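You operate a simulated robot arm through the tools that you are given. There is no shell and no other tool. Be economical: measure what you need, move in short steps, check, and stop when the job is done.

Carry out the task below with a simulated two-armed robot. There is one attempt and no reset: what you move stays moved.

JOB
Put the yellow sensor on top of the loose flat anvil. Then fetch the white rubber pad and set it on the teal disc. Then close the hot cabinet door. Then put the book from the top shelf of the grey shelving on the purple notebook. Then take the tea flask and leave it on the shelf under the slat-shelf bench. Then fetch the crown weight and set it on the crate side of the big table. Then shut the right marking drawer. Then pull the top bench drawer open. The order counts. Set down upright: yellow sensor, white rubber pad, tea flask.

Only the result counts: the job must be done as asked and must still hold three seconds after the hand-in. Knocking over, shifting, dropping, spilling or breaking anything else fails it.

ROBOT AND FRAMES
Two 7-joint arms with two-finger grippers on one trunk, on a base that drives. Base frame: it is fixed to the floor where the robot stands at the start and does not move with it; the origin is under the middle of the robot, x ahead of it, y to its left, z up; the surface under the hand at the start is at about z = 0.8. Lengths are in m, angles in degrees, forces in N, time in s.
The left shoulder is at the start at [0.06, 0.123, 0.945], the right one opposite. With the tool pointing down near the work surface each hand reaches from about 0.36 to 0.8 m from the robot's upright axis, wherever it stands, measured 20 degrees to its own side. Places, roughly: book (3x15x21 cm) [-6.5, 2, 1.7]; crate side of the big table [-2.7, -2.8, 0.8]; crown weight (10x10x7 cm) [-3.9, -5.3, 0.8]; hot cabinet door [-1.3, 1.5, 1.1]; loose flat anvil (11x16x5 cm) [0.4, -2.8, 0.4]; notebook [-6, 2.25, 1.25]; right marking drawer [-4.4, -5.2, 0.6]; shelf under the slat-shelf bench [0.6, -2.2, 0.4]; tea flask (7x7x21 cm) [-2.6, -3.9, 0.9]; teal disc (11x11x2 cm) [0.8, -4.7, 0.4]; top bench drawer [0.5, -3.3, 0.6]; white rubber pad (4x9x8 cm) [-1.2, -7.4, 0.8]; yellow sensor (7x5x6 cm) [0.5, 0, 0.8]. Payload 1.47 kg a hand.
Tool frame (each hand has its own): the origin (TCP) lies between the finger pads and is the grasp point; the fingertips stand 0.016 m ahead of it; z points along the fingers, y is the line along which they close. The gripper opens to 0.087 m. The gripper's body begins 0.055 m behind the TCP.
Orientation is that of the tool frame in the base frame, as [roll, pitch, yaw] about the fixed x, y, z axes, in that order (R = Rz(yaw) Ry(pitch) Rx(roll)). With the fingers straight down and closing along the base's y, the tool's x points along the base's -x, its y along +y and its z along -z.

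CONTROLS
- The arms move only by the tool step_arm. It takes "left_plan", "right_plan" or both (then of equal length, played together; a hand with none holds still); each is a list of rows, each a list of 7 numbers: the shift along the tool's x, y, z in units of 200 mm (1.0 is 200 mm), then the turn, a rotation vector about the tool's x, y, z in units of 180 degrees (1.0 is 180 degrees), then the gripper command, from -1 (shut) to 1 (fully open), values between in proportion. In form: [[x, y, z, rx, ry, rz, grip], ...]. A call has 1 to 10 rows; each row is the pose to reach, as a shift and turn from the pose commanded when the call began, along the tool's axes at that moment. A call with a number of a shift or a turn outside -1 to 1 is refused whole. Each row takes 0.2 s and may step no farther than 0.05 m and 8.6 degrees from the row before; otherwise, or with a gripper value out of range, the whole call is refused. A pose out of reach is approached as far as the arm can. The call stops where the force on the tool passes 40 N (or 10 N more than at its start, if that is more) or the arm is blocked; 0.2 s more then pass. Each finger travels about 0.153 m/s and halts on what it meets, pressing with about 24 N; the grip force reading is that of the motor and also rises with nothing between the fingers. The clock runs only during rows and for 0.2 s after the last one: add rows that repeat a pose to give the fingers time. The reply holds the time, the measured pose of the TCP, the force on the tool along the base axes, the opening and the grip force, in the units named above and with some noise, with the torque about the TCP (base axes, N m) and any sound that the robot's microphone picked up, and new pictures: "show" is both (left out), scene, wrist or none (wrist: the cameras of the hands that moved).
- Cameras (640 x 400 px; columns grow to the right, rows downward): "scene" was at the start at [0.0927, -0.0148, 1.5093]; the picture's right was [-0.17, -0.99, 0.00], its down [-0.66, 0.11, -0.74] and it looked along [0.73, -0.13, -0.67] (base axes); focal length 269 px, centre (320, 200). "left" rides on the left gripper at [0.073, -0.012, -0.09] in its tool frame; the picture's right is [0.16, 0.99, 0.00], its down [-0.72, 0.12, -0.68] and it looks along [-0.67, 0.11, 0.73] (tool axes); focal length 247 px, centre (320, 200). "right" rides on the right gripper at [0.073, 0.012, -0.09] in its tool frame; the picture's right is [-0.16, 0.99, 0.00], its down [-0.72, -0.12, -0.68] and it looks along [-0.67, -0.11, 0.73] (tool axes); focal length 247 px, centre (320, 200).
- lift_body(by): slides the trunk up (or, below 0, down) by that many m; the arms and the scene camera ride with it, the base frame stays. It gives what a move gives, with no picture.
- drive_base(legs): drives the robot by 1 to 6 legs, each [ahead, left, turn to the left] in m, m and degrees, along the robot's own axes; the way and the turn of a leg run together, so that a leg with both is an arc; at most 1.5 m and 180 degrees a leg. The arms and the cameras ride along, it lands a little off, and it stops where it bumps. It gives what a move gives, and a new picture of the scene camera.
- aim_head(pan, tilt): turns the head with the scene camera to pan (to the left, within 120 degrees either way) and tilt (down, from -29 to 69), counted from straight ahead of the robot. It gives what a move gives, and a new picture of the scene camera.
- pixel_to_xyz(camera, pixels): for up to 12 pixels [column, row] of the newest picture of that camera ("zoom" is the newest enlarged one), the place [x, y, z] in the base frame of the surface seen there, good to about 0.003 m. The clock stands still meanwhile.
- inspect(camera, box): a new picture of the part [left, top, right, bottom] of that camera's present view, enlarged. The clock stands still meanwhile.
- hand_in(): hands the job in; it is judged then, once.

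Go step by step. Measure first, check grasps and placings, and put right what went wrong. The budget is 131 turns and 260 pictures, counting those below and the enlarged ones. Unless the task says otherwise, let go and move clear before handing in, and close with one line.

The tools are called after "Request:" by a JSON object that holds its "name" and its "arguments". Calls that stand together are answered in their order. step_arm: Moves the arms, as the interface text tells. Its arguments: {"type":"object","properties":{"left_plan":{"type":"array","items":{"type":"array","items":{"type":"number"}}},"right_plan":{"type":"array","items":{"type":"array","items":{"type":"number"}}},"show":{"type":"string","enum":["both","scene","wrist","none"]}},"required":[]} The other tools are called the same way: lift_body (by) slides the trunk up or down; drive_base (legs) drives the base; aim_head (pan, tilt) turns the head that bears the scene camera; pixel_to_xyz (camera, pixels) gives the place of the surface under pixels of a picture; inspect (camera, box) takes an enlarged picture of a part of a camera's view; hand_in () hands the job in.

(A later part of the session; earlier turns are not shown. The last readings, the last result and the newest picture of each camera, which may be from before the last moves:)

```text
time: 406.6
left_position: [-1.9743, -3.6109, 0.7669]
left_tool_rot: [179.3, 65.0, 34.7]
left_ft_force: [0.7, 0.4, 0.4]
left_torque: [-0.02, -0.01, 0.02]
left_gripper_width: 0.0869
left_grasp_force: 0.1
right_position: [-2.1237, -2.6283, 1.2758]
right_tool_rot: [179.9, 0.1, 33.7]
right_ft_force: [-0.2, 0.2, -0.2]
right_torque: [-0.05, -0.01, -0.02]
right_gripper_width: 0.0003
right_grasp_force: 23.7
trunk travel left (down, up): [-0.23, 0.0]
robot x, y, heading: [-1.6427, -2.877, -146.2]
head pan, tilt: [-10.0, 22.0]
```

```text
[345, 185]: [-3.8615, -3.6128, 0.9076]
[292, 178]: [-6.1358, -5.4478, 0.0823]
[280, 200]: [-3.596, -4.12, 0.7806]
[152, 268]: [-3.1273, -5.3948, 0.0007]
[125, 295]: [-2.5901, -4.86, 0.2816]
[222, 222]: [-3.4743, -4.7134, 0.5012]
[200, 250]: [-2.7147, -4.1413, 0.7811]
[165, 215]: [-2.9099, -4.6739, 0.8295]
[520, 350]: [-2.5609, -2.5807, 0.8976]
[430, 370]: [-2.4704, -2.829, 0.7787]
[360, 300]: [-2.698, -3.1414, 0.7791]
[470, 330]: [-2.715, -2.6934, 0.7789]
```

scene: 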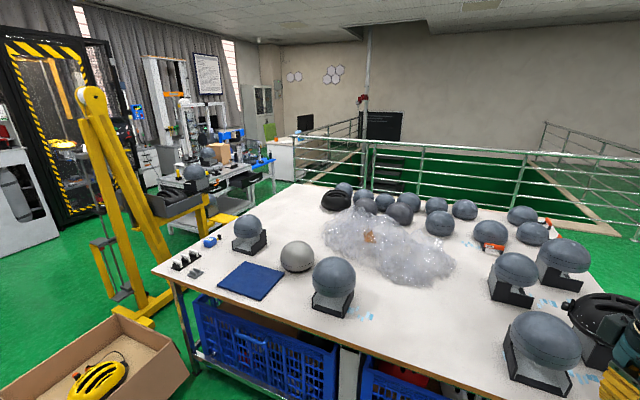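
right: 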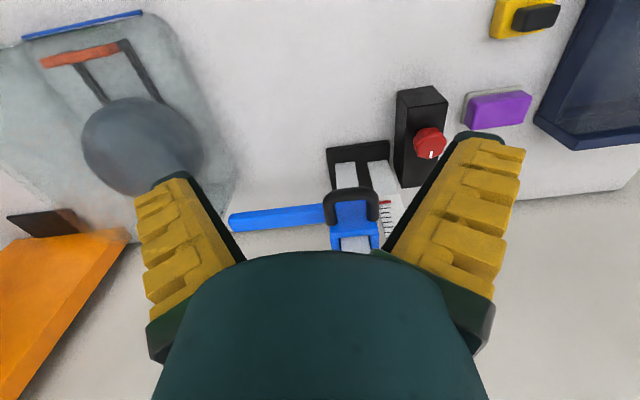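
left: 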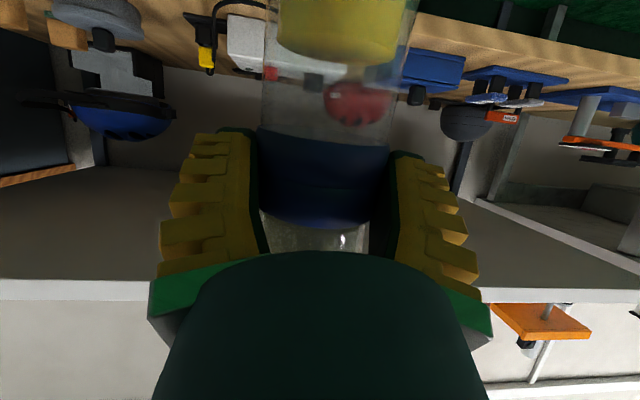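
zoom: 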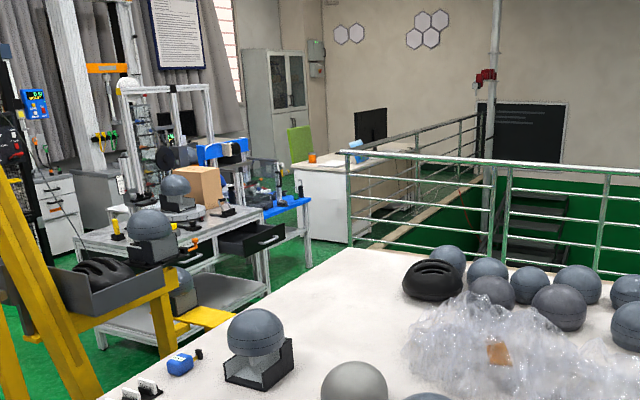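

Bench front y≈-5.24 (x -3.68..-4.6), the open drawer's front at y≈-5.04; the yellow frame blocks the east, but the corridor west of the big table (x -3.9 to the rail at -5.8) is open. I drive around the table's north end to it.

Request:
{"name": "drive_base", "arguments": {"legs": [[-0.3, 0, -33.8], [0, -1.45, 0], [1.5, 0, 0], [1.5, 0, 0], [0.45, 0, 0], [0, 0, 90]]}}

Request:
{"name": "aim_head", "arguments": {"pan": 10, "tilt": 20}}

```text
time: 441.3
left_position: [-4.3756, -2.1419, 0.7672]
left_tool_rot: [179.2, 65.1, 94.4]
left_ft_force: [0.1, 0.6, 0.3]
left_torque: [0.02, -0.01, 0.07]
left_gripper_width: 0.0872
left_grasp_force: 0.0
right_position: [-5.2997, -1.7729, 1.2765]
right_tool_rot: [179.9, 0.0, 93.4]
right_ft_force: [-0.1, 0.7, -0.6]
right_torque: [0.02, 0.04, 0.03]
right_gripper_width: 0.0
right_grasp_force: 23.4
trunk travel left (down, up): [-0.23, 0.0]
robot x, y, heading: [-4.8432, -1.4856, -86.4]
head pan, tilt: [-10.0, 22.0]
```

scene: 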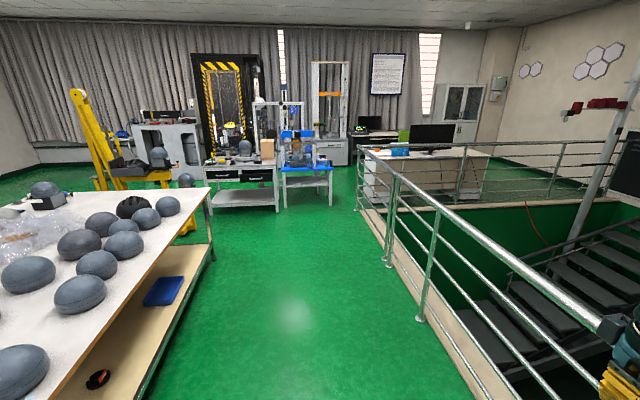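

```text
time: 442.2
left_position: [-4.3752, -2.1405, 0.7677]
left_tool_rot: [179.3, 65.1, 94.5]
left_ft_force: [0.4, 0.6, -0.4]
left_torque: [-0.02, -0.02, 0.02]
left_gripper_width: 0.0868
left_grasp_force: 0.1
right_position: [-5.2993, -1.7728, 1.2762]
right_tool_rot: [179.8, 0.0, 93.5]
right_ft_force: [0.3, 0.3, 0.5]
right_torque: [-0.03, 0.01, 0.0]
right_gripper_width: 0.0003
right_grasp_force: 24.0
trunk travel left (down, up): [-0.23, 0.0]
robot x, y, heading: [-4.8416, -1.4864, -86.5]
head pan, tilt: [10.0, 20.0]
```

scene: 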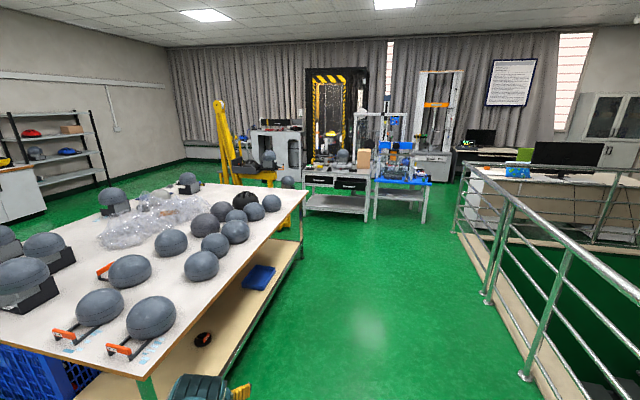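

The corridor is clear to the marking bench at (340,190). I drive down it and look at the bench top.

Request:
{"name": "drive_base", "arguments": {"legs": [[1.5, 0, 0], [1.2, 0, -3.5]]}}

Request:
{"name": "aim_head", "arguments": {"pan": 20, "tilt": 38}}

Request:
{"name": "inspect", "arguments": {"camera": "scene", "box": [170, 60, 490, 260]}}

```text
time: 455.2
left_position: [-4.344, -4.8466, 0.7662]
left_tool_rot: [179.2, 65.0, 89.9]
left_ft_force: [0.0, -0.4, 0.8]
left_torque: [0.0, 0.0, 0.01]
left_gripper_width: 0.0871
left_grasp_force: 0.1
right_position: [-5.2364, -4.4079, 1.2763]
right_tool_rot: [179.9, 0.0, 88.9]
right_ft_force: [0.1, 0.0, -0.5]
right_torque: [0.01, -0.03, 0.0]
right_gripper_width: 0.0001
right_grasp_force: 23.7
trunk travel left (down, up): [-0.23, 0.0]
robot x, y, heading: [-4.7546, -4.1557, -91.0]
head pan, tilt: [10.0, 20.0]
```

scene: 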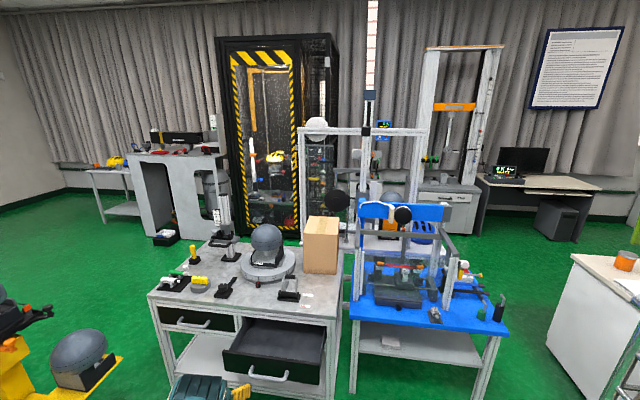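

```text
time: 456.0
left_position: [-4.3447, -4.8457, 0.7652]
left_tool_rot: [179.3, 65.0, 89.9]
left_ft_force: [-0.5, 0.6, -0.3]
left_torque: [0.01, 0.01, 0.02]
left_gripper_width: 0.0871
left_grasp_force: 0.2
right_position: [-5.2368, -4.408, 1.2768]
right_tool_rot: [180.0, -0.1, 88.8]
right_ft_force: [-0.4, -0.2, -0.2]
right_torque: [0.0, -0.02, 0.03]
right_gripper_width: 0.0002
right_grasp_force: 24.0
trunk travel left (down, up): [-0.23, 0.0]
robot x, y, heading: [-4.7577, -4.1554, -91.1]
head pan, tilt: [20.0, 38.0]
```

scene: 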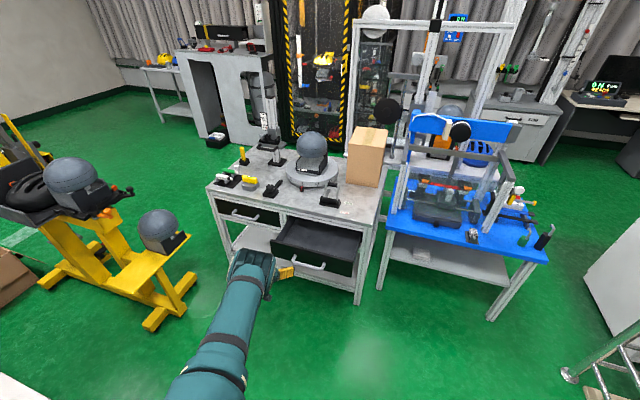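

```text
2.00 times, centred on (330, 160) of scene
```

zoom: 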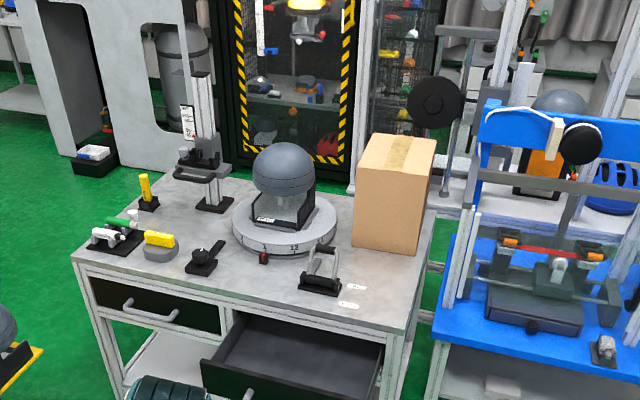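

The crown weight should be the grey disc with a yellow grip at zoom (160,243). I enlarge and measure it.

Request:
{"name": "inspect", "arguments": {"camera": "scene", "box": [210, 150, 290, 210]}}

Request:
{"name": "pixel_to_xyz", "arguments": {"camera": "zoom", "pixels": [[285, 240], [265, 232], [355, 248], [300, 262], [320, 230], [325, 300], [265, 285], [390, 255], [325, 280], [420, 290], [200, 330], [310, 245]]}}

```text
6.67 times, centred on (250, 180) of scene
```

zoom: 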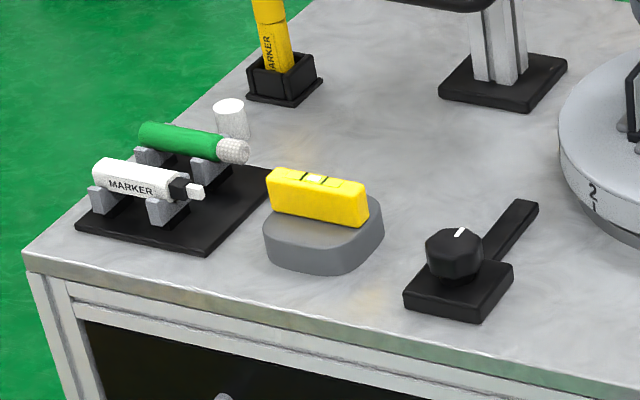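

```text
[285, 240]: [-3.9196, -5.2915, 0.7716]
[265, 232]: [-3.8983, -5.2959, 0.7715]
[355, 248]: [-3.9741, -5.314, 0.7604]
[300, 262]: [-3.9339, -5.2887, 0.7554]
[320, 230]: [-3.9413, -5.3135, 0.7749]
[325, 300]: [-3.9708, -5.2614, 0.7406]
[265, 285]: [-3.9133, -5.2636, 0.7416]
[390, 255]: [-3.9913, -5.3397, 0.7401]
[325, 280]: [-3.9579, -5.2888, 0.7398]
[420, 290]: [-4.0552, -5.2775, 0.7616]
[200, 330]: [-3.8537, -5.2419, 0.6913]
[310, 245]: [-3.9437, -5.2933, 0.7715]
```

The disc's top is at z≈0.772 with the yellow bar standing on it. I measure the bar itself, and meanwhile bring the left tool to vertical, raised and back.

Request:
{"name": "pixel_to_xyz", "arguments": {"camera": "zoom", "pixels": [[285, 172], [315, 180], [345, 186], [280, 200], [310, 207], [355, 212], [272, 178], [364, 190], [315, 190]]}}

Request:
{"name": "step_arm", "arguments": {"left_plan": [[-0.068, -0.07, -0.125, 0, 0.0451, 0, 1], [-0.136, -0.14, -0.25, 0, 0.0903, 0, 1], [-0.204, -0.21, -0.375, 0, 0.1354, 0, 1], [-0.272, -0.28, -0.5, 0, 0.1806, 0, 1], [-0.34, -0.35, -0.625, 0, 0.2257, 0, 1], [-0.408, -0.42, -0.75, 0, 0.2708, 0, 1], [-0.476, -0.49, -0.875, 0, 0.316, 0, 1], [-0.543, -0.55, -1.0, 0, 0.3611, 0, 1], [-0.543, -0.55, -1.0, 0, 0.3611, 0, 1]], "show": "none"}}

Request:
{"name": "step_arm", "arguments": {"left_plan": [[0, 0, 0, 0, 0, 0.047, 1], [0, 0, 0, 0, 0, 0.094, 1], [0, 0, 0, 0, 0, 0.141, 1], [0, 0, 0, 0, 0, 0.188, 1], [0, 0, 0, 0, 0, 0.235, 1], [0, 0, 0, 0, 0, 0.282, 1], [0, 0, 0, 0, 0, 0.329, 1], [0, 0, 0, 0, 0, 0.376, 1], [0, 0, 0, 0, 0, 0.423, 1], [0, 0, 0, 0, 0, 0.47, 1]], "show": "none"}}

```text
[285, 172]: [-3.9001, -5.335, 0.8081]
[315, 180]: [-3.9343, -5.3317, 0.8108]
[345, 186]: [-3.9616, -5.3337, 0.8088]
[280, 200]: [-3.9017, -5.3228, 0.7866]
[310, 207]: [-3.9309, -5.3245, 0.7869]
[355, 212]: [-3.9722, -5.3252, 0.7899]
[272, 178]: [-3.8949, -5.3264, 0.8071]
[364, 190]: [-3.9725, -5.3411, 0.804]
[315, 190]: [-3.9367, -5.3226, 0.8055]
```

```text
time: 458.0
left_position: [-4.4563, -4.7128, 0.9497]
left_tool_rot: [179.6, 0.0, 90.7]
left_ft_force: [-0.6, 0.0, 0.3]
left_torque: [0.0, 0.03, 0.01]
left_gripper_width: 0.0869
left_grasp_force: 0.0
right_position: [-5.2373, -4.4098, 1.2753]
right_tool_rot: [179.9, 0.0, 88.9]
right_ft_force: [-0.9, 0.4, 0.3]
right_torque: [-0.02, 0.05, 0.03]
right_gripper_width: 0.0
right_grasp_force: 24.4
trunk travel left (down, up): [-0.23, 0.0]
robot x, y, heading: [-4.7584, -4.156, -91.1]
head pan, tilt: [20.0, 38.0]
```

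```text
time: 460.2
left_position: [-4.4571, -4.7114, 0.9491]
left_tool_rot: [179.9, -0.2, 5.8]
left_ft_force: [0.1, -0.1, -0.8]
left_torque: [-0.02, -0.03, -0.03]
left_gripper_width: 0.0872
left_grasp_force: 0.1
right_position: [-5.2358, -4.4075, 1.2765]
right_tool_rot: [179.9, 0.0, 88.9]
right_ft_force: [-1.2, 0.2, 0.5]
right_torque: [-0.01, 0.02, 0.0]
right_gripper_width: 0.0
right_grasp_force: 23.9
trunk travel left (down, up): [-0.23, 0.0]
robot x, y, heading: [-4.7604, -4.1551, -90.9]
head pan, tilt: [20.0, 38.0]
```

The bar spans x -3.893..-3.975 at y -5.323..-5.343, top z 0.81. I extend the arm 0.144 m, finish the yaw, and drive so the tool is above the bar.

Request:
{"name": "step_arm", "arguments": {"left_plan": [[-0.018, 0.18, 0, 0, 0, 0.011, 1], [-0.037, 0.36, 0, 0, 0, 0.022, 1], [-0.055, 0.54, 0, 0, 0, 0.032, 1], [-0.073, 0.717, 0, 0, 0, 0.032, 1]], "show": "none"}}

Request:
{"name": "drive_base", "arguments": {"legs": [[0.47, 0.5305, 0]]}}

Request:
{"name": "inspect", "arguments": {"camera": "left", "box": [0, 0, 640, 400]}}

Request:
{"name": "pixel_to_xyz", "arguments": {"camera": "zoom", "pixels": [[320, 60], [320, 90], [320, 120], [320, 150]]}}

```text
time: 461.2
left_position: [-4.4576, -4.8579, 0.9498]
left_tool_rot: [179.9, -0.4, 0.1]
left_ft_force: [-0.2, 0.6, 0.6]
left_torque: [0.01, 0.04, 0.01]
left_gripper_width: 0.087
left_grasp_force: 0.1
right_position: [-5.2369, -4.4071, 1.2765]
right_tool_rot: [179.9, 0.0, 88.9]
right_ft_force: [0.6, -1.6, 0.0]
right_torque: [0.01, -0.01, 0.0]
right_gripper_width: 0.0003
right_grasp_force: 23.7
trunk travel left (down, up): [-0.23, 0.0]
robot x, y, heading: [-4.7548, -4.1539, -91.0]
head pan, tilt: [20.0, 38.0]
```

```text
time: 466.3
left_position: [-3.9409, -5.3465, 0.9501]
left_tool_rot: [179.9, -0.4, 0.0]
left_ft_force: [0.0, -0.9, 0.2]
left_torque: [0.02, -0.03, -0.01]
left_gripper_width: 0.0873
left_grasp_force: 0.1
right_position: [-4.7201, -4.8949, 1.2757]
right_tool_rot: [179.9, 0.0, 88.6]
right_ft_force: [1.2, -0.4, 0.1]
right_torque: [-0.02, -0.01, 0.01]
right_gripper_width: 0.0001
right_grasp_force: 23.7
trunk travel left (down, up): [-0.23, 0.0]
robot x, y, heading: [-4.2396, -4.6424, -91.1]
head pan, tilt: [20.0, 38.0]
```

scene: 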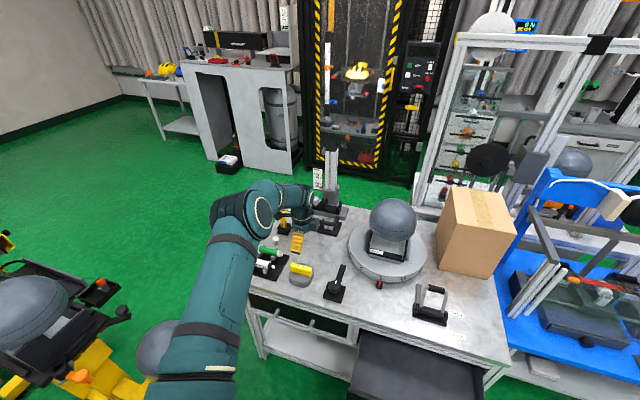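

```text
1.00 times, centred on (320, 200) of left (not enlarged: the box is as wide or as high as the picture)
```

zoom: 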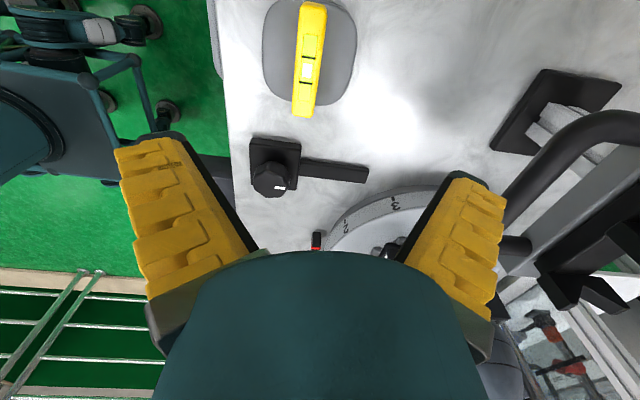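

```text
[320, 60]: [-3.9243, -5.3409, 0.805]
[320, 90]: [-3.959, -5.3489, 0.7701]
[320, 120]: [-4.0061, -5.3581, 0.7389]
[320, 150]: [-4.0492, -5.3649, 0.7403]
```

The bar is at (309,60) in the wrist picture, nearly under the hand. A stand with a black arm is close on the right (590,125); I measure it before descending.

Request:
{"name": "pixel_to_xyz", "arguments": {"camera": "zoom", "pixels": [[590, 125], [540, 160], [515, 185], [520, 245], [600, 270], [500, 140], [309, 20], [306, 100], [295, 60], [322, 40]]}}

```text
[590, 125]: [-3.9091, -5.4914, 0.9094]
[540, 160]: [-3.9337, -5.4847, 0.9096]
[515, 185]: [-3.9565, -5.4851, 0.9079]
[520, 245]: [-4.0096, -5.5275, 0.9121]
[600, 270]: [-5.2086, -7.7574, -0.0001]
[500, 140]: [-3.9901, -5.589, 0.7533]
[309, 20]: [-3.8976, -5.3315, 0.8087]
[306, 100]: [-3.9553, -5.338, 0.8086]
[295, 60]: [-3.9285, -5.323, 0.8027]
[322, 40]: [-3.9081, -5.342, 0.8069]
```

The stand's arm is at y -5.485, well clear. I narrow the opening, descend onto the bar and close.

Request:
{"name": "step_arm", "arguments": {"left_plan": [[0.035, -0.0675, 0.15, 0, 0, 0, 0.2], [0.035, -0.0675, 0.35, 0, 0, 0, 0.2], [0.035, -0.0675, 0.55, 0, 0, 0, 0.2], [0.035, -0.0675, 0.7, 0, 0, 0, 0.2], [0.035, -0.0675, 0.76, 0, 0, 0, 0.2], [0.035, -0.0675, 0.76, 0, 0, 0, -1], [0.035, -0.0675, 0.76, 0, 0, 0, -1], [0.035, -0.0675, 0.76, 0, 0, 0, -1]], "show": "wrist"}}

```text
time: 468.1
left_position: [-3.9351, -5.3336, 0.7996]
left_tool_rot: [179.9, -0.2, -0.1]
left_ft_force: [-1.0, -1.8, 6.5]
left_torque: [0.0, 0.16, 0.05]
left_gripper_width: 0.0167
left_grasp_force: 23.9
right_position: [-4.7195, -4.894, 1.2764]
right_tool_rot: [179.8, 0.0, 88.7]
right_ft_force: [-0.3, -0.3, 0.2]
right_torque: [0.0, 0.01, 0.01]
right_gripper_width: 0.0
right_grasp_force: 23.9
trunk travel left (down, up): [-0.23, 0.0]
robot x, y, heading: [-4.2378, -4.6428, -91.4]
head pan, tilt: [20.0, 38.0]
```

left: 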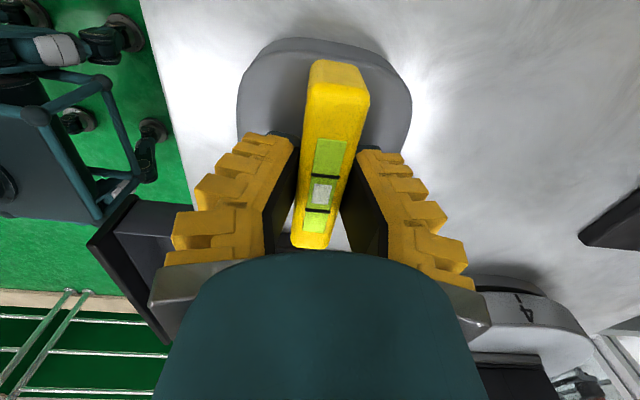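

The bar is gripped (16.7 mm). I lift 0.2 m and drive back out, up the corridor and around the table's north end.

Request:
{"name": "step_arm", "arguments": {"left_plan": [[0, 0, -0.15, 0, 0, 0, -1], [0, 0, -0.35, 0, 0, 0, -1], [0, 0, -0.55, 0, 0, 0, -1], [0, 0, -0.75, 0, 0, 0, -1], [0, 0, -1.0, 0, 0, 0, -1], [0, 0, -1.0, 0, 0, 0, -1]], "show": "wrist"}}

Request:
{"name": "drive_base", "arguments": {"legs": [[-0.45, -0.5, 0.5], [-1.5, 0, 0], [-1.5, 0, 0], [-0.15, 0, 0], [0, 1.5, 0], [0, 1.5, 0]]}}

```text
time: 469.5
left_position: [-3.9352, -5.3307, 0.9986]
left_tool_rot: [-179.9, -0.3, 0.0]
left_ft_force: [0.2, -0.6, -10.4]
left_torque: [-0.01, 0.04, 0.02]
left_gripper_width: 0.0115
left_grasp_force: 23.4
right_position: [-4.7184, -4.8961, 1.2767]
right_tool_rot: [-180.0, -0.1, 88.7]
right_ft_force: [0.1, -0.9, 0.2]
right_torque: [-0.01, 0.0, 0.02]
right_gripper_width: 0.0001
right_grasp_force: 24.0
trunk travel left (down, up): [-0.23, 0.0]
robot x, y, heading: [-4.2403, -4.6423, -91.2]
head pan, tilt: [20.0, 38.0]
```

left: 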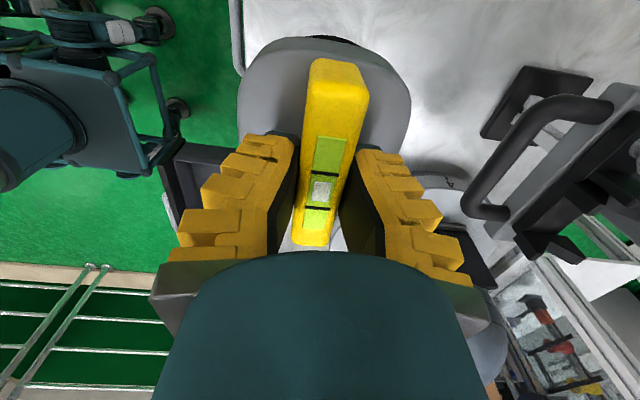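

```text
time: 515.1
left_position: [-1.318, -1.9072, 0.9989]
left_tool_rot: [179.9, -0.3, -1.3]
left_ft_force: [0.0, 0.1, -9.5]
left_torque: [-0.01, 0.03, -0.02]
left_gripper_width: 0.0118
left_grasp_force: 23.6
right_position: [-2.0915, -1.4539, 1.2763]
right_tool_rot: [179.9, -0.2, 87.5]
right_ft_force: [0.3, 0.1, -0.5]
right_torque: [0.02, 0.02, -0.03]
right_gripper_width: 0.0
right_grasp_force: 23.5
trunk travel left (down, up): [-0.23, 0.0]
robot x, y, heading: [-1.6067, -1.2106, -92.4]
head pan, tilt: [20.0, 38.0]
```

scene: 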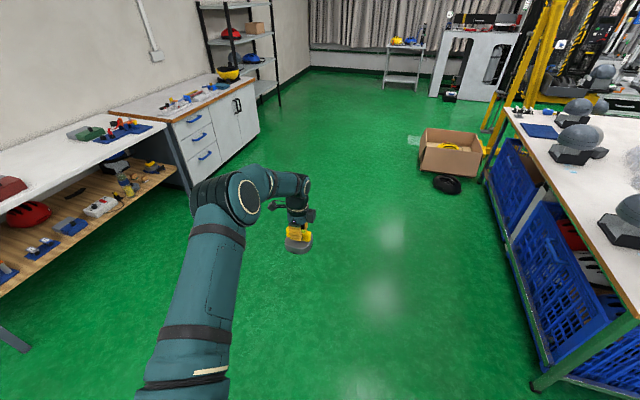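

The weight hangs securely (-9.5 N). I drive down beside the table, turn to face it and bring the hand over the crate side, then look.

Request:
{"name": "drive_base", "arguments": {"legs": [[1.32, 0, 0], [0, 0, -87.6], [0.3, 0, 0]]}}

Request:
{"name": "aim_head", "arguments": {"pan": 15, "tilt": 48}}

Request:
{"name": "inspect", "arguments": {"camera": "left", "box": [0, 0, 640, 400]}}

```text
time: 527.2
left_position: [-2.6696, -2.8477, 0.999]
left_tool_rot: [-179.9, -0.3, -89.6]
left_ft_force: [-0.6, -0.4, -10.0]
left_torque: [0.03, 0.01, -0.04]
left_gripper_width: 0.0116
left_grasp_force: 24.2
right_position: [-2.24, -2.0614, 1.2762]
right_tool_rot: [179.9, -0.1, -0.9]
right_ft_force: [-0.5, -0.7, 0.0]
right_torque: [0.01, -0.02, 0.03]
right_gripper_width: 0.0
right_grasp_force: 23.7
trunk travel left (down, up): [-0.23, 0.0]
robot x, y, heading: [-1.9859, -2.5405, 179.4]
head pan, tilt: [20.0, 38.0]
```

scene: 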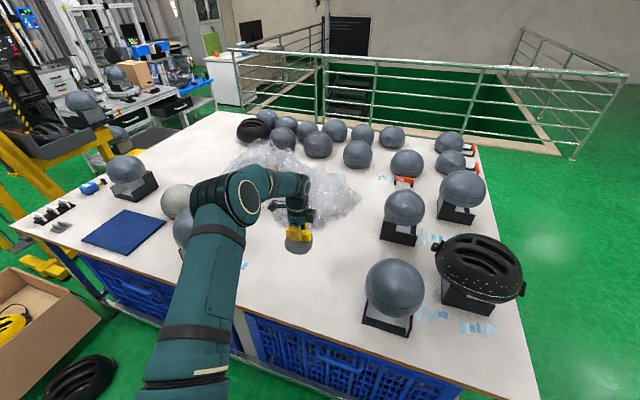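

```text
time: 527.9
left_position: [-2.6695, -2.8475, 1.0004]
left_tool_rot: [-180.0, -0.3, -89.7]
left_ft_force: [0.2, 0.5, -9.8]
left_torque: [0.0, -0.02, -0.01]
left_gripper_width: 0.0116
left_grasp_force: 23.4
right_position: [-2.2402, -2.0615, 1.276]
right_tool_rot: [180.0, 0.0, -0.9]
right_ft_force: [-0.2, 0.5, 0.4]
right_torque: [0.04, -0.03, 0.01]
right_gripper_width: 0.0
right_grasp_force: 24.1
trunk travel left (down, up): [-0.23, 0.0]
robot x, y, heading: [-1.984, -2.5371, 179.2]
head pan, tilt: [15.0, 48.0]
```

scene: 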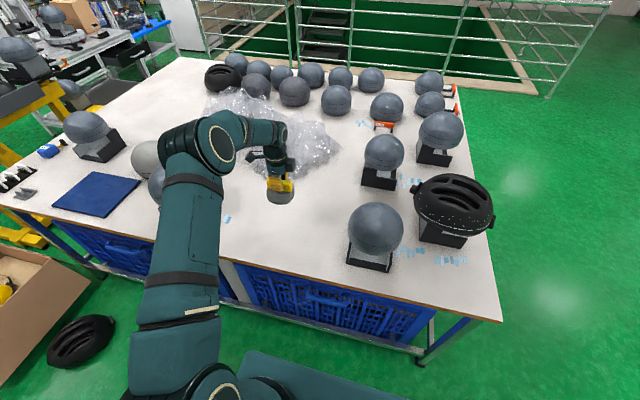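

```text
1.00 times, centred on (320, 200) of left (not enlarged: the box is as wide or as high as the picture)
```

zoom: 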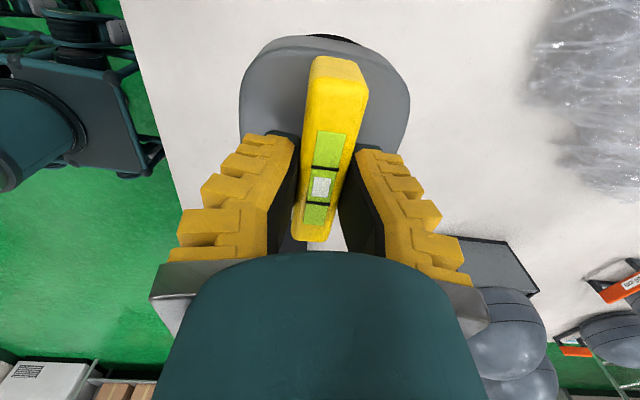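

The spot under the hand, (-2.67,-2.848), is free table with the plastic heap behind. I lower about 16 cm to contact.

Request:
{"name": "step_arm", "arguments": {"left_plan": [[0, 0, 0.2, 0, 0, 0, -1], [0, 0, 0.4, 0, 0, 0, -1], [0, 0, 0.6, 0, 0, 0, -1], [0, 0, 0.72, 0, 0, 0, -1], [0, 0, 0.76, 0, 0, 0, -1], [0, 0, 0.78, 0, 0, 0, -1]], "show": "none"}}

```text
time: 529.3
left_position: [-2.6705, -2.8496, 0.843]
left_tool_rot: [-180.0, -0.4, -89.6]
left_ft_force: [-1.4, 0.6, -9.6]
left_torque: [0.03, -0.01, 0.01]
left_gripper_width: 0.0119
left_grasp_force: 23.8
right_position: [-2.2398, -2.0614, 1.2752]
right_tool_rot: [179.9, 0.0, -0.9]
right_ft_force: [-0.6, 0.9, -0.5]
right_torque: [-0.02, 0.02, 0.02]
right_gripper_width: 0.0
right_grasp_force: 23.6
trunk travel left (down, up): [-0.23, 0.0]
robot x, y, heading: [-1.9888, -2.5375, 179.3]
head pan, tilt: [15.0, 48.0]
```

Still hanging at 0.843; contact should come by about 0.838. I lower 8 mm more, then open and rise.

Request:
{"name": "step_arm", "arguments": {"left_plan": [[0, 0, 0.02, 0, 0, 0, -1], [0, 0, 0.04, 0, 0, 0, -1], [0, 0, 0.04, 0, 0, 0, -0.5], [0, 0, 0.04, 0, 0, 0, 0.2], [0, 0, 0.04, 0, 0, 0, 0.2], [0, 0, -0.15, 0, 0, 0, 0.2], [0, 0, -0.35, 0, 0, 0, 0.2], [0, 0, -0.6, 0, 0, 0, 0.2], [0, 0, -0.8, 0, 0, 0, 0.2]], "show": "both"}}

```text
time: 531.3
left_position: [-2.6696, -2.8468, 1.0057]
left_tool_rot: [180.0, -0.3, -89.7]
left_ft_force: [-0.5, -0.4, 0.0]
left_torque: [0.02, 0.06, 0.0]
left_gripper_width: 0.0575
left_grasp_force: 3.5
right_position: [-2.2372, -2.0607, 1.2769]
right_tool_rot: [180.0, 0.1, -0.8]
right_ft_force: [-0.9, 0.5, -0.4]
right_torque: [-0.01, 0.02, 0.01]
right_gripper_width: 0.0
right_grasp_force: 24.0
trunk travel left (down, up): [-0.23, 0.0]
robot x, y, heading: [-1.9874, -2.5416, 179.3]
head pan, tilt: [15.0, 48.0]
```

scene: 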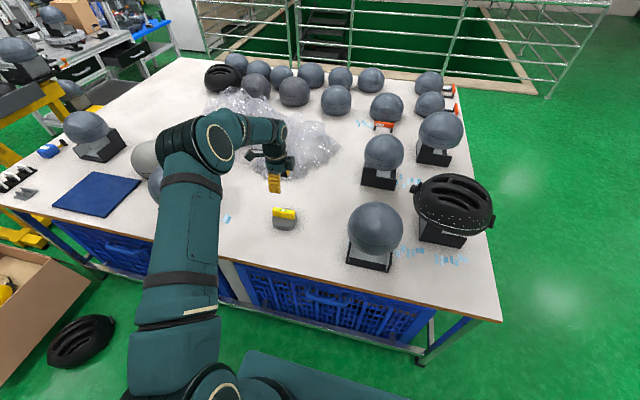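
left: 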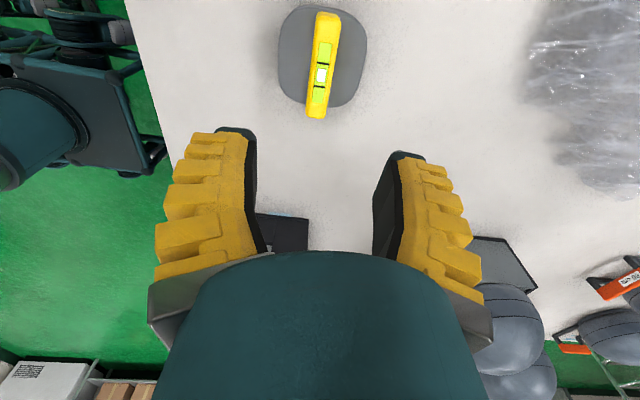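

The crown weight stands on the crate side at (-2.67,-2.85); job six is done. I back off, prepare the right fist low and tilted forward for pushing the drawer, raise the left hand, and drive round again.

Request:
{"name": "drive_base", "arguments": {"legs": [[-0.55, 0, 0]]}}

Request:
{"name": "step_arm", "arguments": {"left_plan": [[0, -0.12, -0.16, 0, 0, 0, -1], [0, -0.25, -0.33, 0, 0, 0, -1], [0, -0.37, -0.5, 0, 0, 0, -1], [0, -0.5, -0.66, 0, 0, 0, -1], [0, -0.62, -0.83, 0, 0, 0, -1], [0, -0.75, -1.0, 0, 0, 0, -1]], "right_plan": [[-0.125, 0.095, 0.125, 0, 0, 0, -1], [-0.25, 0.19, 0.25, 0, 0, 0, -1], [-0.375, 0.285, 0.375, 0, 0, 0, -1], [-0.5, 0.38, 0.5, 0, 0, 0, -1], [-0.625, 0.48, 0.625, 0, 0, 0, -1], [-0.75, 0.575, 0.75, 0, 0, 0, -1]], "show": "none"}}

Request:
{"name": "step_arm", "arguments": {"right_plan": [[-0.125, 0.095, 0.125, 0, 0, 0, -1], [-0.25, 0.19, 0.25, 0, 0, 0, -1], [-0.375, 0.285, 0.375, 0, 0, 0, -1], [-0.5, 0.38, 0.5, 0, 0, 0, -1], [-0.625, 0.48, 0.625, 0, 0, 0, -1], [-0.75, 0.575, 0.75, 0, 0, 0, -1]], "show": "none"}}

Request:
{"name": "lift_body", "arguments": {"by": -0.23}}

Request:
{"name": "step_arm", "arguments": {"right_plan": [[0, 0, 0.16, 0, -0.042, 0, -1], [0, 0, 0.33, 0, -0.083, 0, -1], [0, 0, 0.5, 0, -0.125, 0, -1], [0, 0, 0.66, 0, -0.167, 0, -1], [0, 0, 0.83, 0, -0.208, 0, -1], [0, 0, 1.0, 0, -0.25, 0, -1], [0, 0, 1.0, 0, -0.25, 0, -1]], "show": "none"}}

Request:
{"name": "drive_base", "arguments": {"legs": [[0, -1.38, 0.5], [1.5, 0, 0], [1.5, 0, 0], [0.3, 0, 0], [0, 0, 90]]}}

```text
time: 534.5
left_position: [-2.1202, -2.8627, 1.0048]
left_tool_rot: [179.9, -0.3, -88.8]
left_ft_force: [0.2, 0.5, 0.0]
left_torque: [-0.02, 0.02, 0.0]
left_gripper_width: 0.0575
left_grasp_force: 3.7
right_position: [-1.7002, -2.0686, 1.2769]
right_tool_rot: [179.9, 0.0, -0.1]
right_ft_force: [-0.3, 1.6, -0.1]
right_torque: [0.02, -0.02, -0.01]
right_gripper_width: 0.0
right_grasp_force: 23.7
trunk travel left (down, up): [-0.23, 0.0]
robot x, y, heading: [-1.4352, -2.5444, 179.9]
head pan, tilt: [15.0, 48.0]
```

scene: 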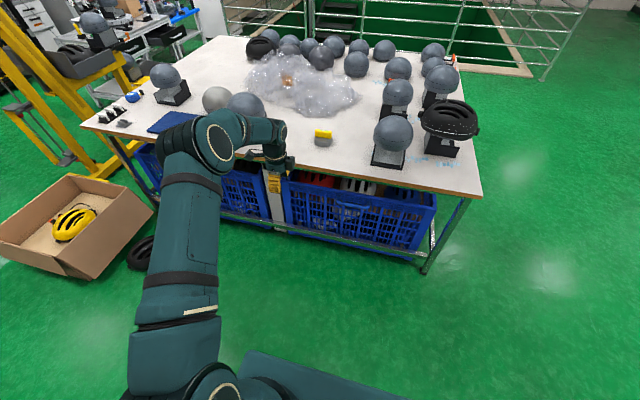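

```text
time: 535.9
left_position: [-1.9704, -2.8579, 1.2059]
left_tool_rot: [180.0, -0.3, -88.8]
left_ft_force: [0.4, 0.4, 0.1]
left_torque: [-0.02, 0.0, 0.0]
left_gripper_width: 0.0
left_grasp_force: 24.5
right_position: [-1.8495, -2.1826, 1.1263]
right_tool_rot: [179.9, 0.1, -0.2]
right_ft_force: [1.4, -0.8, -0.9]
right_torque: [0.01, 0.04, 0.0]
right_gripper_width: 0.0001
right_grasp_force: 23.5
trunk travel left (down, up): [-0.23, 0.0]
robot x, y, heading: [-1.4385, -2.5449, 179.7]
head pan, tilt: [15.0, 48.0]
```

```text
time: 537.2
left_position: [-1.9704, -2.859, 1.2057]
left_tool_rot: [180.0, -0.3, -88.8]
left_ft_force: [-0.1, 0.7, 0.1]
left_torque: [-0.01, -0.03, -0.02]
left_gripper_width: 0.0
left_grasp_force: 24.1
right_position: [-2.0009, -2.3019, 0.9752]
right_tool_rot: [180.0, 0.0, -0.2]
right_ft_force: [0.0, 0.0, 0.4]
right_torque: [-0.01, -0.01, 0.02]
right_gripper_width: 0.0003
right_grasp_force: 24.0
trunk travel left (down, up): [-0.23, 0.0]
robot x, y, heading: [-1.4362, -2.5444, 180.0]
head pan, tilt: [15.0, 48.0]
```

```text
time: 539.7
left_position: [-1.9694, -2.858, 0.9763]
left_tool_rot: [-180.0, -0.2, -88.7]
left_ft_force: [-0.3, 0.3, 0.5]
left_torque: [0.02, 0.0, -0.03]
left_gripper_width: 0.0
left_grasp_force: 23.6
right_position: [-1.9998, -2.3012, 0.746]
right_tool_rot: [180.0, 0.1, -0.1]
right_ft_force: [-0.8, 0.5, -0.3]
right_torque: [-0.01, -0.03, -0.02]
right_gripper_width: 0.0001
right_grasp_force: 24.2
trunk travel left (down, up): [0.0, 0.23]
robot x, y, heading: [-1.4402, -2.5424, 179.8]
head pan, tilt: [15.0, 48.0]
```

```text
time: 541.3
left_position: [-1.9697, -2.8596, 0.9768]
left_tool_rot: [179.9, -0.3, -88.8]
left_ft_force: [-0.3, -0.4, -1.0]
left_torque: [-0.01, 0.0, -0.01]
left_gripper_width: 0.0002
left_grasp_force: 24.5
right_position: [-1.9996, -2.3026, 0.5448]
right_tool_rot: [179.9, 45.1, -0.2]
right_ft_force: [0.3, -1.3, 0.1]
right_torque: [0.01, -0.01, 0.04]
right_gripper_width: 0.0
right_grasp_force: 24.4
trunk travel left (down, up): [0.0, 0.23]
robot x, y, heading: [-1.4399, -2.5419, 179.7]
head pan, tilt: [15.0, 48.0]
```

```text
time: 573.0
left_position: [-4.403, -1.625, 0.9758]
left_tool_rot: [179.9, -0.2, -1.1]
left_ft_force: [-0.6, 0.5, 0.2]
left_torque: [0.01, 0.02, 0.03]
left_gripper_width: 0.0
left_grasp_force: 23.9
right_position: [-4.9602, -1.6322, 0.5458]
right_tool_rot: [179.8, 45.0, 87.5]
right_ft_force: [-0.7, -0.3, -0.6]
right_torque: [0.0, 0.03, 0.0]
right_gripper_width: 0.0
right_grasp_force: 24.4
trunk travel left (down, up): [0.0, 0.23]
robot x, y, heading: [-4.6926, -1.0813, -92.6]
head pan, tilt: [15.0, 48.0]
```

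scene: 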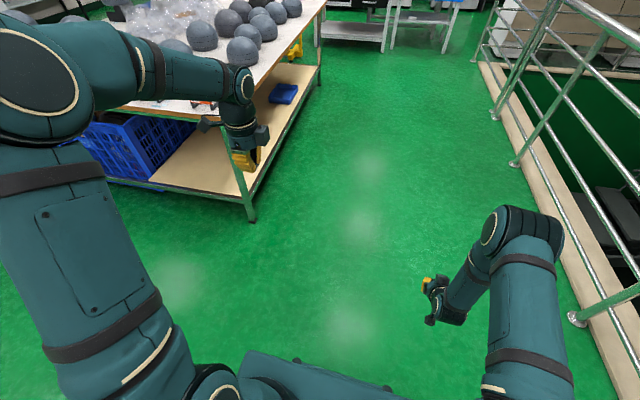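

The route so far is good: robot (-4.69,-1.08). I square the heading, drive down the corridor and line the right fist up with the drawer.

Request:
{"name": "drive_base", "arguments": {"legs": [[0, 0, 2.6], [1.5, 0, 0], [1.5, 0, 0], [0.15, 0.54, 0]]}}

Request:
{"name": "aim_head", "arguments": {"pan": -5, "tilt": 52}}

Request:
{"name": "pixel_to_xyz", "arguments": {"camera": "scene", "pixels": [[320, 100], [320, 120], [320, 140], [320, 160], [320, 180], [280, 120], [280, 140], [280, 160], [360, 120], [360, 140], [360, 160], [400, 140]]}}

```text
time: 591.9
left_position: [-3.9575, -4.7581, 0.9761]
left_tool_rot: [179.9, -0.4, 0.0]
left_ft_force: [0.0, -0.4, 0.3]
left_torque: [-0.02, 0.02, -0.01]
left_gripper_width: 0.0
left_grasp_force: 24.2
right_position: [-4.5138, -4.7755, 0.5466]
right_tool_rot: [179.9, 45.0, 88.8]
right_ft_force: [0.1, 0.5, 0.4]
right_torque: [-0.01, 0.0, 0.02]
right_gripper_width: 0.0
right_grasp_force: 23.6
trunk travel left (down, up): [0.0, 0.23]
robot x, y, heading: [-4.2641, -4.2222, -91.4]
head pan, tilt: [15.0, 48.0]
stopped in leg 4: the robot was blocked; the commanded pose is now the measured one
```

scene: 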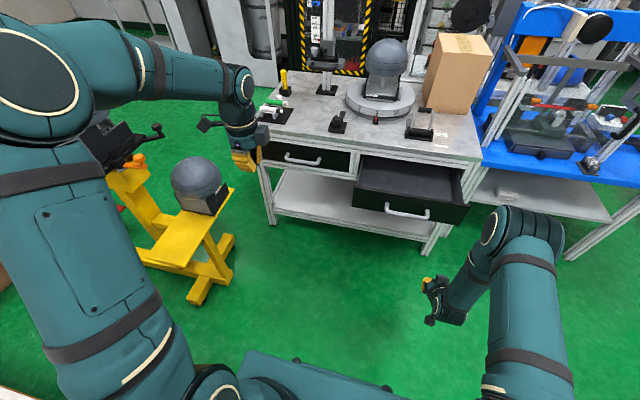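

```text
time: 592.8
left_position: [-3.957, -4.7571, 0.9754]
left_tool_rot: [179.9, -0.2, 0.0]
left_ft_force: [0.5, -0.2, 0.4]
left_torque: [0.0, 0.0, 0.02]
left_gripper_width: 0.0
left_grasp_force: 23.7
right_position: [-4.514, -4.7745, 0.5464]
right_tool_rot: [179.9, 45.0, 88.7]
right_ft_force: [0.4, 0.2, -0.6]
right_torque: [0.02, -0.01, 0.0]
right_gripper_width: 0.0002
right_grasp_force: 23.6
trunk travel left (down, up): [0.0, 0.23]
robot x, y, heading: [-4.2603, -4.2188, -91.2]
head pan, tilt: [-5.0, 52.0]
```

scene: 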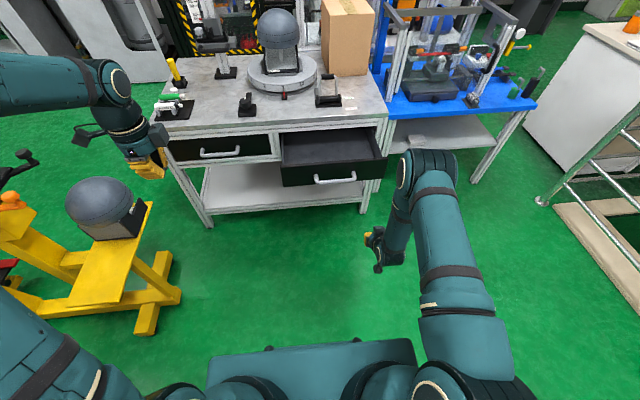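

```text
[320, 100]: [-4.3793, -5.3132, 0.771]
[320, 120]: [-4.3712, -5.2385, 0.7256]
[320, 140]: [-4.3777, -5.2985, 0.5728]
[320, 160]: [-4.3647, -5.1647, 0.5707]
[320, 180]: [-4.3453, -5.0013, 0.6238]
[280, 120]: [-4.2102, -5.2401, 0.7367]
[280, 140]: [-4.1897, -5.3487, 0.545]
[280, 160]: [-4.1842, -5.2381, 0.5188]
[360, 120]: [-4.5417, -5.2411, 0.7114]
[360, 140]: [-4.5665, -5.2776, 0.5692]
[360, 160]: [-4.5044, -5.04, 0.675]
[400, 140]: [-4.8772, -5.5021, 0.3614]
```

The drawer's panel is at z≈0.58..0.68 with its handle at y -5.00 (x≈-4.40). I raise the right fist 8 cm, shift it 0.1 m left, and drive ahead to push the drawer shut.

Request:
{"name": "step_arm", "arguments": {"right_plan": [[-0.1, 0.17, -0.1, 0, 0, 0, -1], [-0.2, 0.34, -0.2, 0, 0, 0, -1], [-0.283, 0.5, -0.283, 0, 0, 0, -1], [-0.283, 0.5, -0.283, 0, 0, 0, -1]], "show": "none"}}

Request:
{"name": "drive_base", "arguments": {"legs": [[0.2, 0, 0.5], [0.28, 0, 0]]}}

Request:
{"name": "inspect", "arguments": {"camera": "scene", "box": [120, 80, 480, 305]}}

```text
time: 593.8
left_position: [-3.9568, -4.757, 0.976]
left_tool_rot: [179.9, -0.4, 0.0]
left_ft_force: [-0.2, 0.0, -0.7]
left_torque: [-0.04, 0.01, 0.03]
left_gripper_width: 0.0
left_grasp_force: 23.7
right_position: [-4.4145, -4.7784, 0.6272]
right_tool_rot: [179.9, 44.9, 88.6]
right_ft_force: [-0.1, 0.8, 0.1]
right_torque: [0.0, -0.01, 0.0]
right_gripper_width: 0.0001
right_grasp_force: 23.7
trunk travel left (down, up): [0.0, 0.23]
robot x, y, heading: [-4.2563, -4.2171, -91.3]
head pan, tilt: [-5.0, 52.0]
```

```text
time: 596.6
left_position: [-3.9603, -5.1604, 0.9759]
left_tool_rot: [179.9, -0.3, 0.4]
left_ft_force: [0.0, 0.2, -0.4]
left_torque: [0.01, -0.03, 0.02]
left_gripper_width: 0.0
left_grasp_force: 23.7
right_position: [-4.4151, -5.1781, 0.6262]
right_tool_rot: [179.9, 44.3, 89.1]
right_ft_force: [0.7, 8.0, 11.2]
right_torque: [-0.18, 0.05, 0.11]
right_gripper_width: 0.0059
right_grasp_force: 28.5
trunk travel left (down, up): [0.0, 0.23]
robot x, y, heading: [-4.2695, -4.6235, -90.9]
head pan, tilt: [-5.0, 52.0]
stopped in leg 2: the force on the tool passed its limit at 132 N (the readings are from after the stop); the commanded pose is now the measured one
```

scene: 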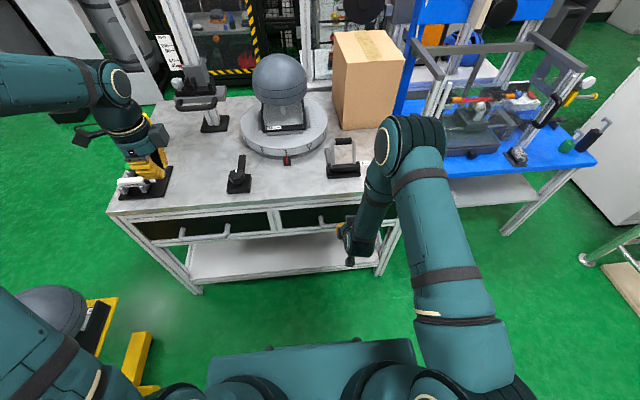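

```text
1.78 times, centred on (300, 192) of scene
```

zoom: 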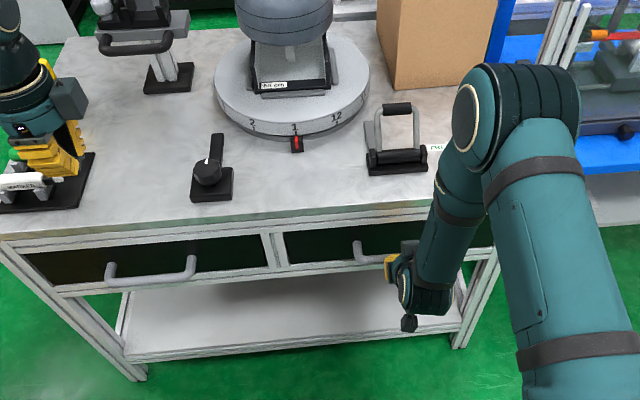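

The right marking drawer is flush with its neighbour (132 N at the stop): job seven is done. I drive back round to the bench with the blue drawer handles, tilting the left tool forward (closing vertically) on the way.

Request:
{"name": "drive_base", "arguments": {"legs": [[-0.25, -0.45, 0], [-1.5, 0, 0], [-1.5, 0, 0], [-0.2, 0, 0], [0, 1.5, 0], [0, 1.5, 0]]}}

Request:
{"name": "step_arm", "arguments": {"left_plan": [[0, 0.05, 0.1, -0.0463, 0, 0, 1], [0, 0.1, 0.2, -0.0926, 0, 0, 1], [0, 0.15, 0.3, -0.1389, 0, 0, 1], [0, 0.2, 0.4, -0.1852, 0, 0, 1], [0, 0.25, 0.5, -0.2315, 0, 0, 1], [0, 0.3, 0.6, -0.2778, 0, 0, 1], [0, 0.35, 0.7, -0.3241, 0, 0, 1], [0, 0.4, 0.8, -0.3704, 0, 0, 1], [0, 0.5, 1.0, -0.4167, 0, 0, 1], [0, 0.5, 1.0, -0.4167, 0, 0, 1]], "right_plan": [[0.047, 0, -0.047, 0, 0, 0, -1], [0.094, 0, -0.094, 0, 0, 0, -1], [0.141, 0, -0.141, 0, 0, 0, -1], [0.188, 0, -0.188, 0, 0, 0, -1], [0.235, 0, -0.235, 0, 0, 0, -1], [0.282, 0, -0.282, 0, 0, 0, -1], [0.33, 0, -0.33, 0, 0, 0, -1], [0.377, 0, -0.377, 0, 0, 0, -1], [0.424, 0, -0.424, 0, 0, 0, -1], [0.424, 0, -0.424, 0, 0, 0, -1]], "show": "none"}}

Request:
{"name": "drive_base", "arguments": {"legs": [[0, 0.7, 1], [1.5, 0, 0], [0.9, 0, 0], [0, 0, 90]]}}

Request:
{"name": "aim_head", "arguments": {"pan": 10, "tilt": 40}}

```text
time: 641.7
left_position: [-1.4213, -1.8225, 0.9754]
left_tool_rot: [180.0, -0.3, -0.7]
left_ft_force: [0.1, 0.4, 0.1]
left_torque: [0.01, -0.06, 0.01]
left_gripper_width: 0.0
left_grasp_force: 24.1
right_position: [-1.8775, -1.8317, 0.6262]
right_tool_rot: [-180.0, 44.2, 87.9]
right_ft_force: [0.9, -0.1, -0.4]
right_torque: [-0.01, 0.01, -0.01]
right_gripper_width: 0.0
right_grasp_force: 28.2
trunk travel left (down, up): [0.0, 0.23]
robot x, y, heading: [-1.7177, -1.2802, -92.1]
head pan, tilt: [-5.0, 52.0]
```

scene: 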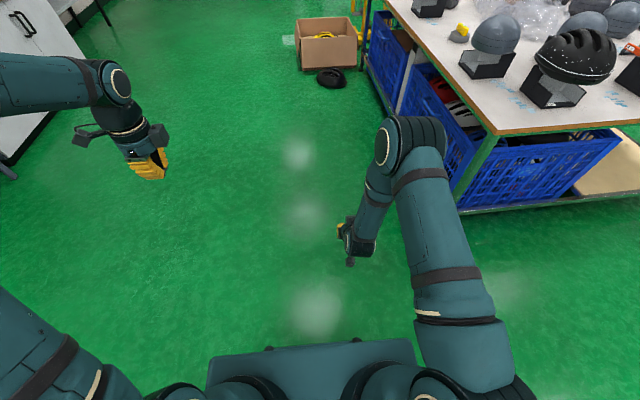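

```text
time: 643.9
left_position: [-1.4221, -1.9221, 0.7764]
left_tool_rot: [104.9, -0.3, -0.6]
left_ft_force: [0.6, -0.1, -0.3]
left_torque: [0.0, 0.01, 0.01]
left_gripper_width: 0.0869
left_grasp_force: 0.0
right_position: [-1.8748, -1.7131, 0.6289]
right_tool_rot: [179.9, 44.2, 88.1]
right_ft_force: [0.0, -0.1, 0.6]
right_torque: [-0.01, -0.01, 0.05]
right_gripper_width: 0.0
right_grasp_force: 28.1
trunk travel left (down, up): [0.0, 0.23]
robot x, y, heading: [-1.7179, -1.2815, -91.9]
head pan, tilt: [-5.0, 52.0]
```

```text
time: 665.6
left_position: [-0.4711, -3.3701, 0.776]
left_tool_rot: [105.0, -0.4, 90.9]
left_ft_force: [0.1, -0.4, -0.5]
left_torque: [0.0, -0.01, -0.01]
left_gripper_width: 0.087
left_grasp_force: 0.1
right_position: [-0.668, -3.8274, 0.6274]
right_tool_rot: [179.9, 44.1, 179.6]
right_ft_force: [0.4, 0.3, -0.3]
right_torque: [-0.06, 0.0, 0.01]
right_gripper_width: 0.0
right_grasp_force: 28.7
trunk travel left (down, up): [0.0, 0.23]
robot x, y, heading: [-1.105, -3.6815, -0.2]
head pan, tilt: [-5.0, 52.0]
```

scene: 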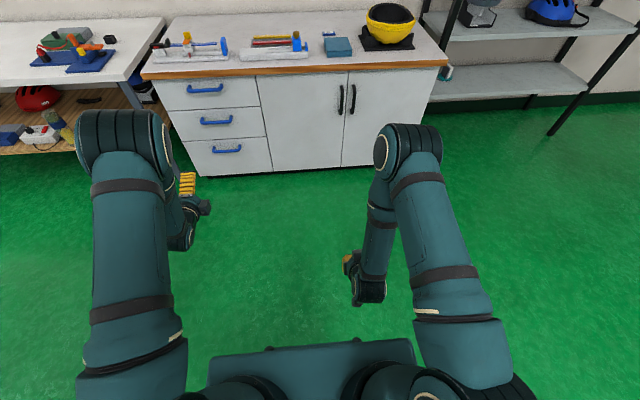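

```text
time: 666.4
left_position: [-0.4725, -3.3704, 0.7761]
left_tool_rot: [105.0, -0.3, 90.9]
left_ft_force: [0.1, -0.1, 0.5]
left_torque: [-0.02, -0.02, -0.03]
left_gripper_width: 0.087
left_grasp_force: 0.2
right_position: [-0.6678, -3.8271, 0.6273]
right_tool_rot: [179.8, 44.1, 179.5]
right_ft_force: [0.0, -0.3, -0.1]
right_torque: [-0.04, 0.04, 0.0]
right_gripper_width: 0.0
right_grasp_force: 28.9
trunk travel left (down, up): [0.0, 0.23]
robot x, y, heading: [-1.1008, -3.6859, -0.6]
head pan, tilt: [10.0, 40.0]
```

scene: 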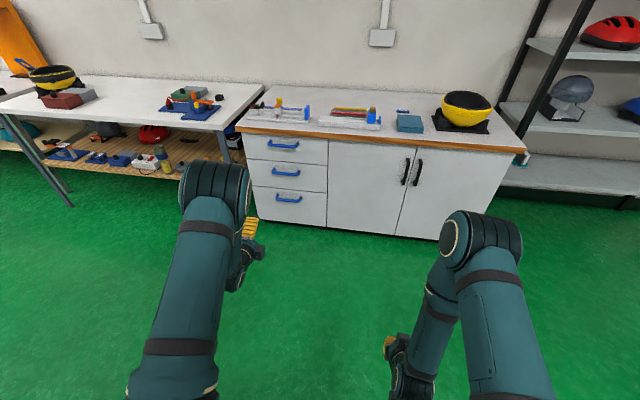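

Robot is facing the drawers; the top drawer's blue handle is at (283,146). I zoom and measure it.

Request:
{"name": "inspect", "arguments": {"camera": "scene", "box": [240, 125, 340, 195]}}

Request:
{"name": "pixel_to_xyz", "arguments": {"camera": "zoom", "pixels": [[275, 137], [230, 132], [320, 140], [185, 120], [370, 130], [275, 120], [275, 180], [275, 80], [275, 145], [200, 133], [350, 140], [275, 100]]}}

```text
5.71 times, centred on (290, 160) of scene
```

zoom: 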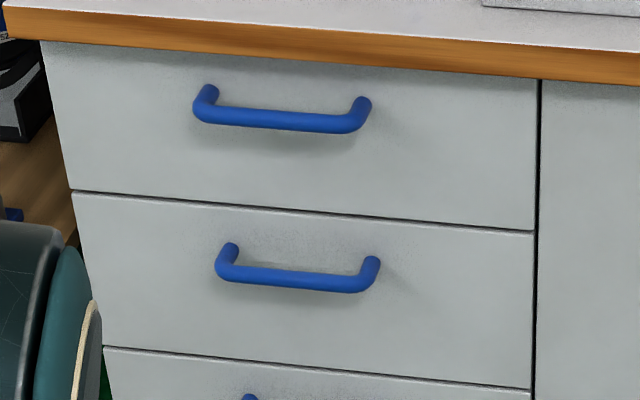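

```text
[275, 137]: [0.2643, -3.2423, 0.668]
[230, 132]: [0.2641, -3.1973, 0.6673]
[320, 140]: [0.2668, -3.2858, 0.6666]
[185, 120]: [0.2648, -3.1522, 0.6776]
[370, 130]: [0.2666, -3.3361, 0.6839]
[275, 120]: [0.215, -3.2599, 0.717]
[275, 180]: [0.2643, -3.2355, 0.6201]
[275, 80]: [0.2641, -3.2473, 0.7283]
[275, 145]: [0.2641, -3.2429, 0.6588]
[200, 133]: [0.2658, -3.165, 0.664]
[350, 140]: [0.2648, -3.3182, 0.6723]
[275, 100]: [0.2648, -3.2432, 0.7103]
```

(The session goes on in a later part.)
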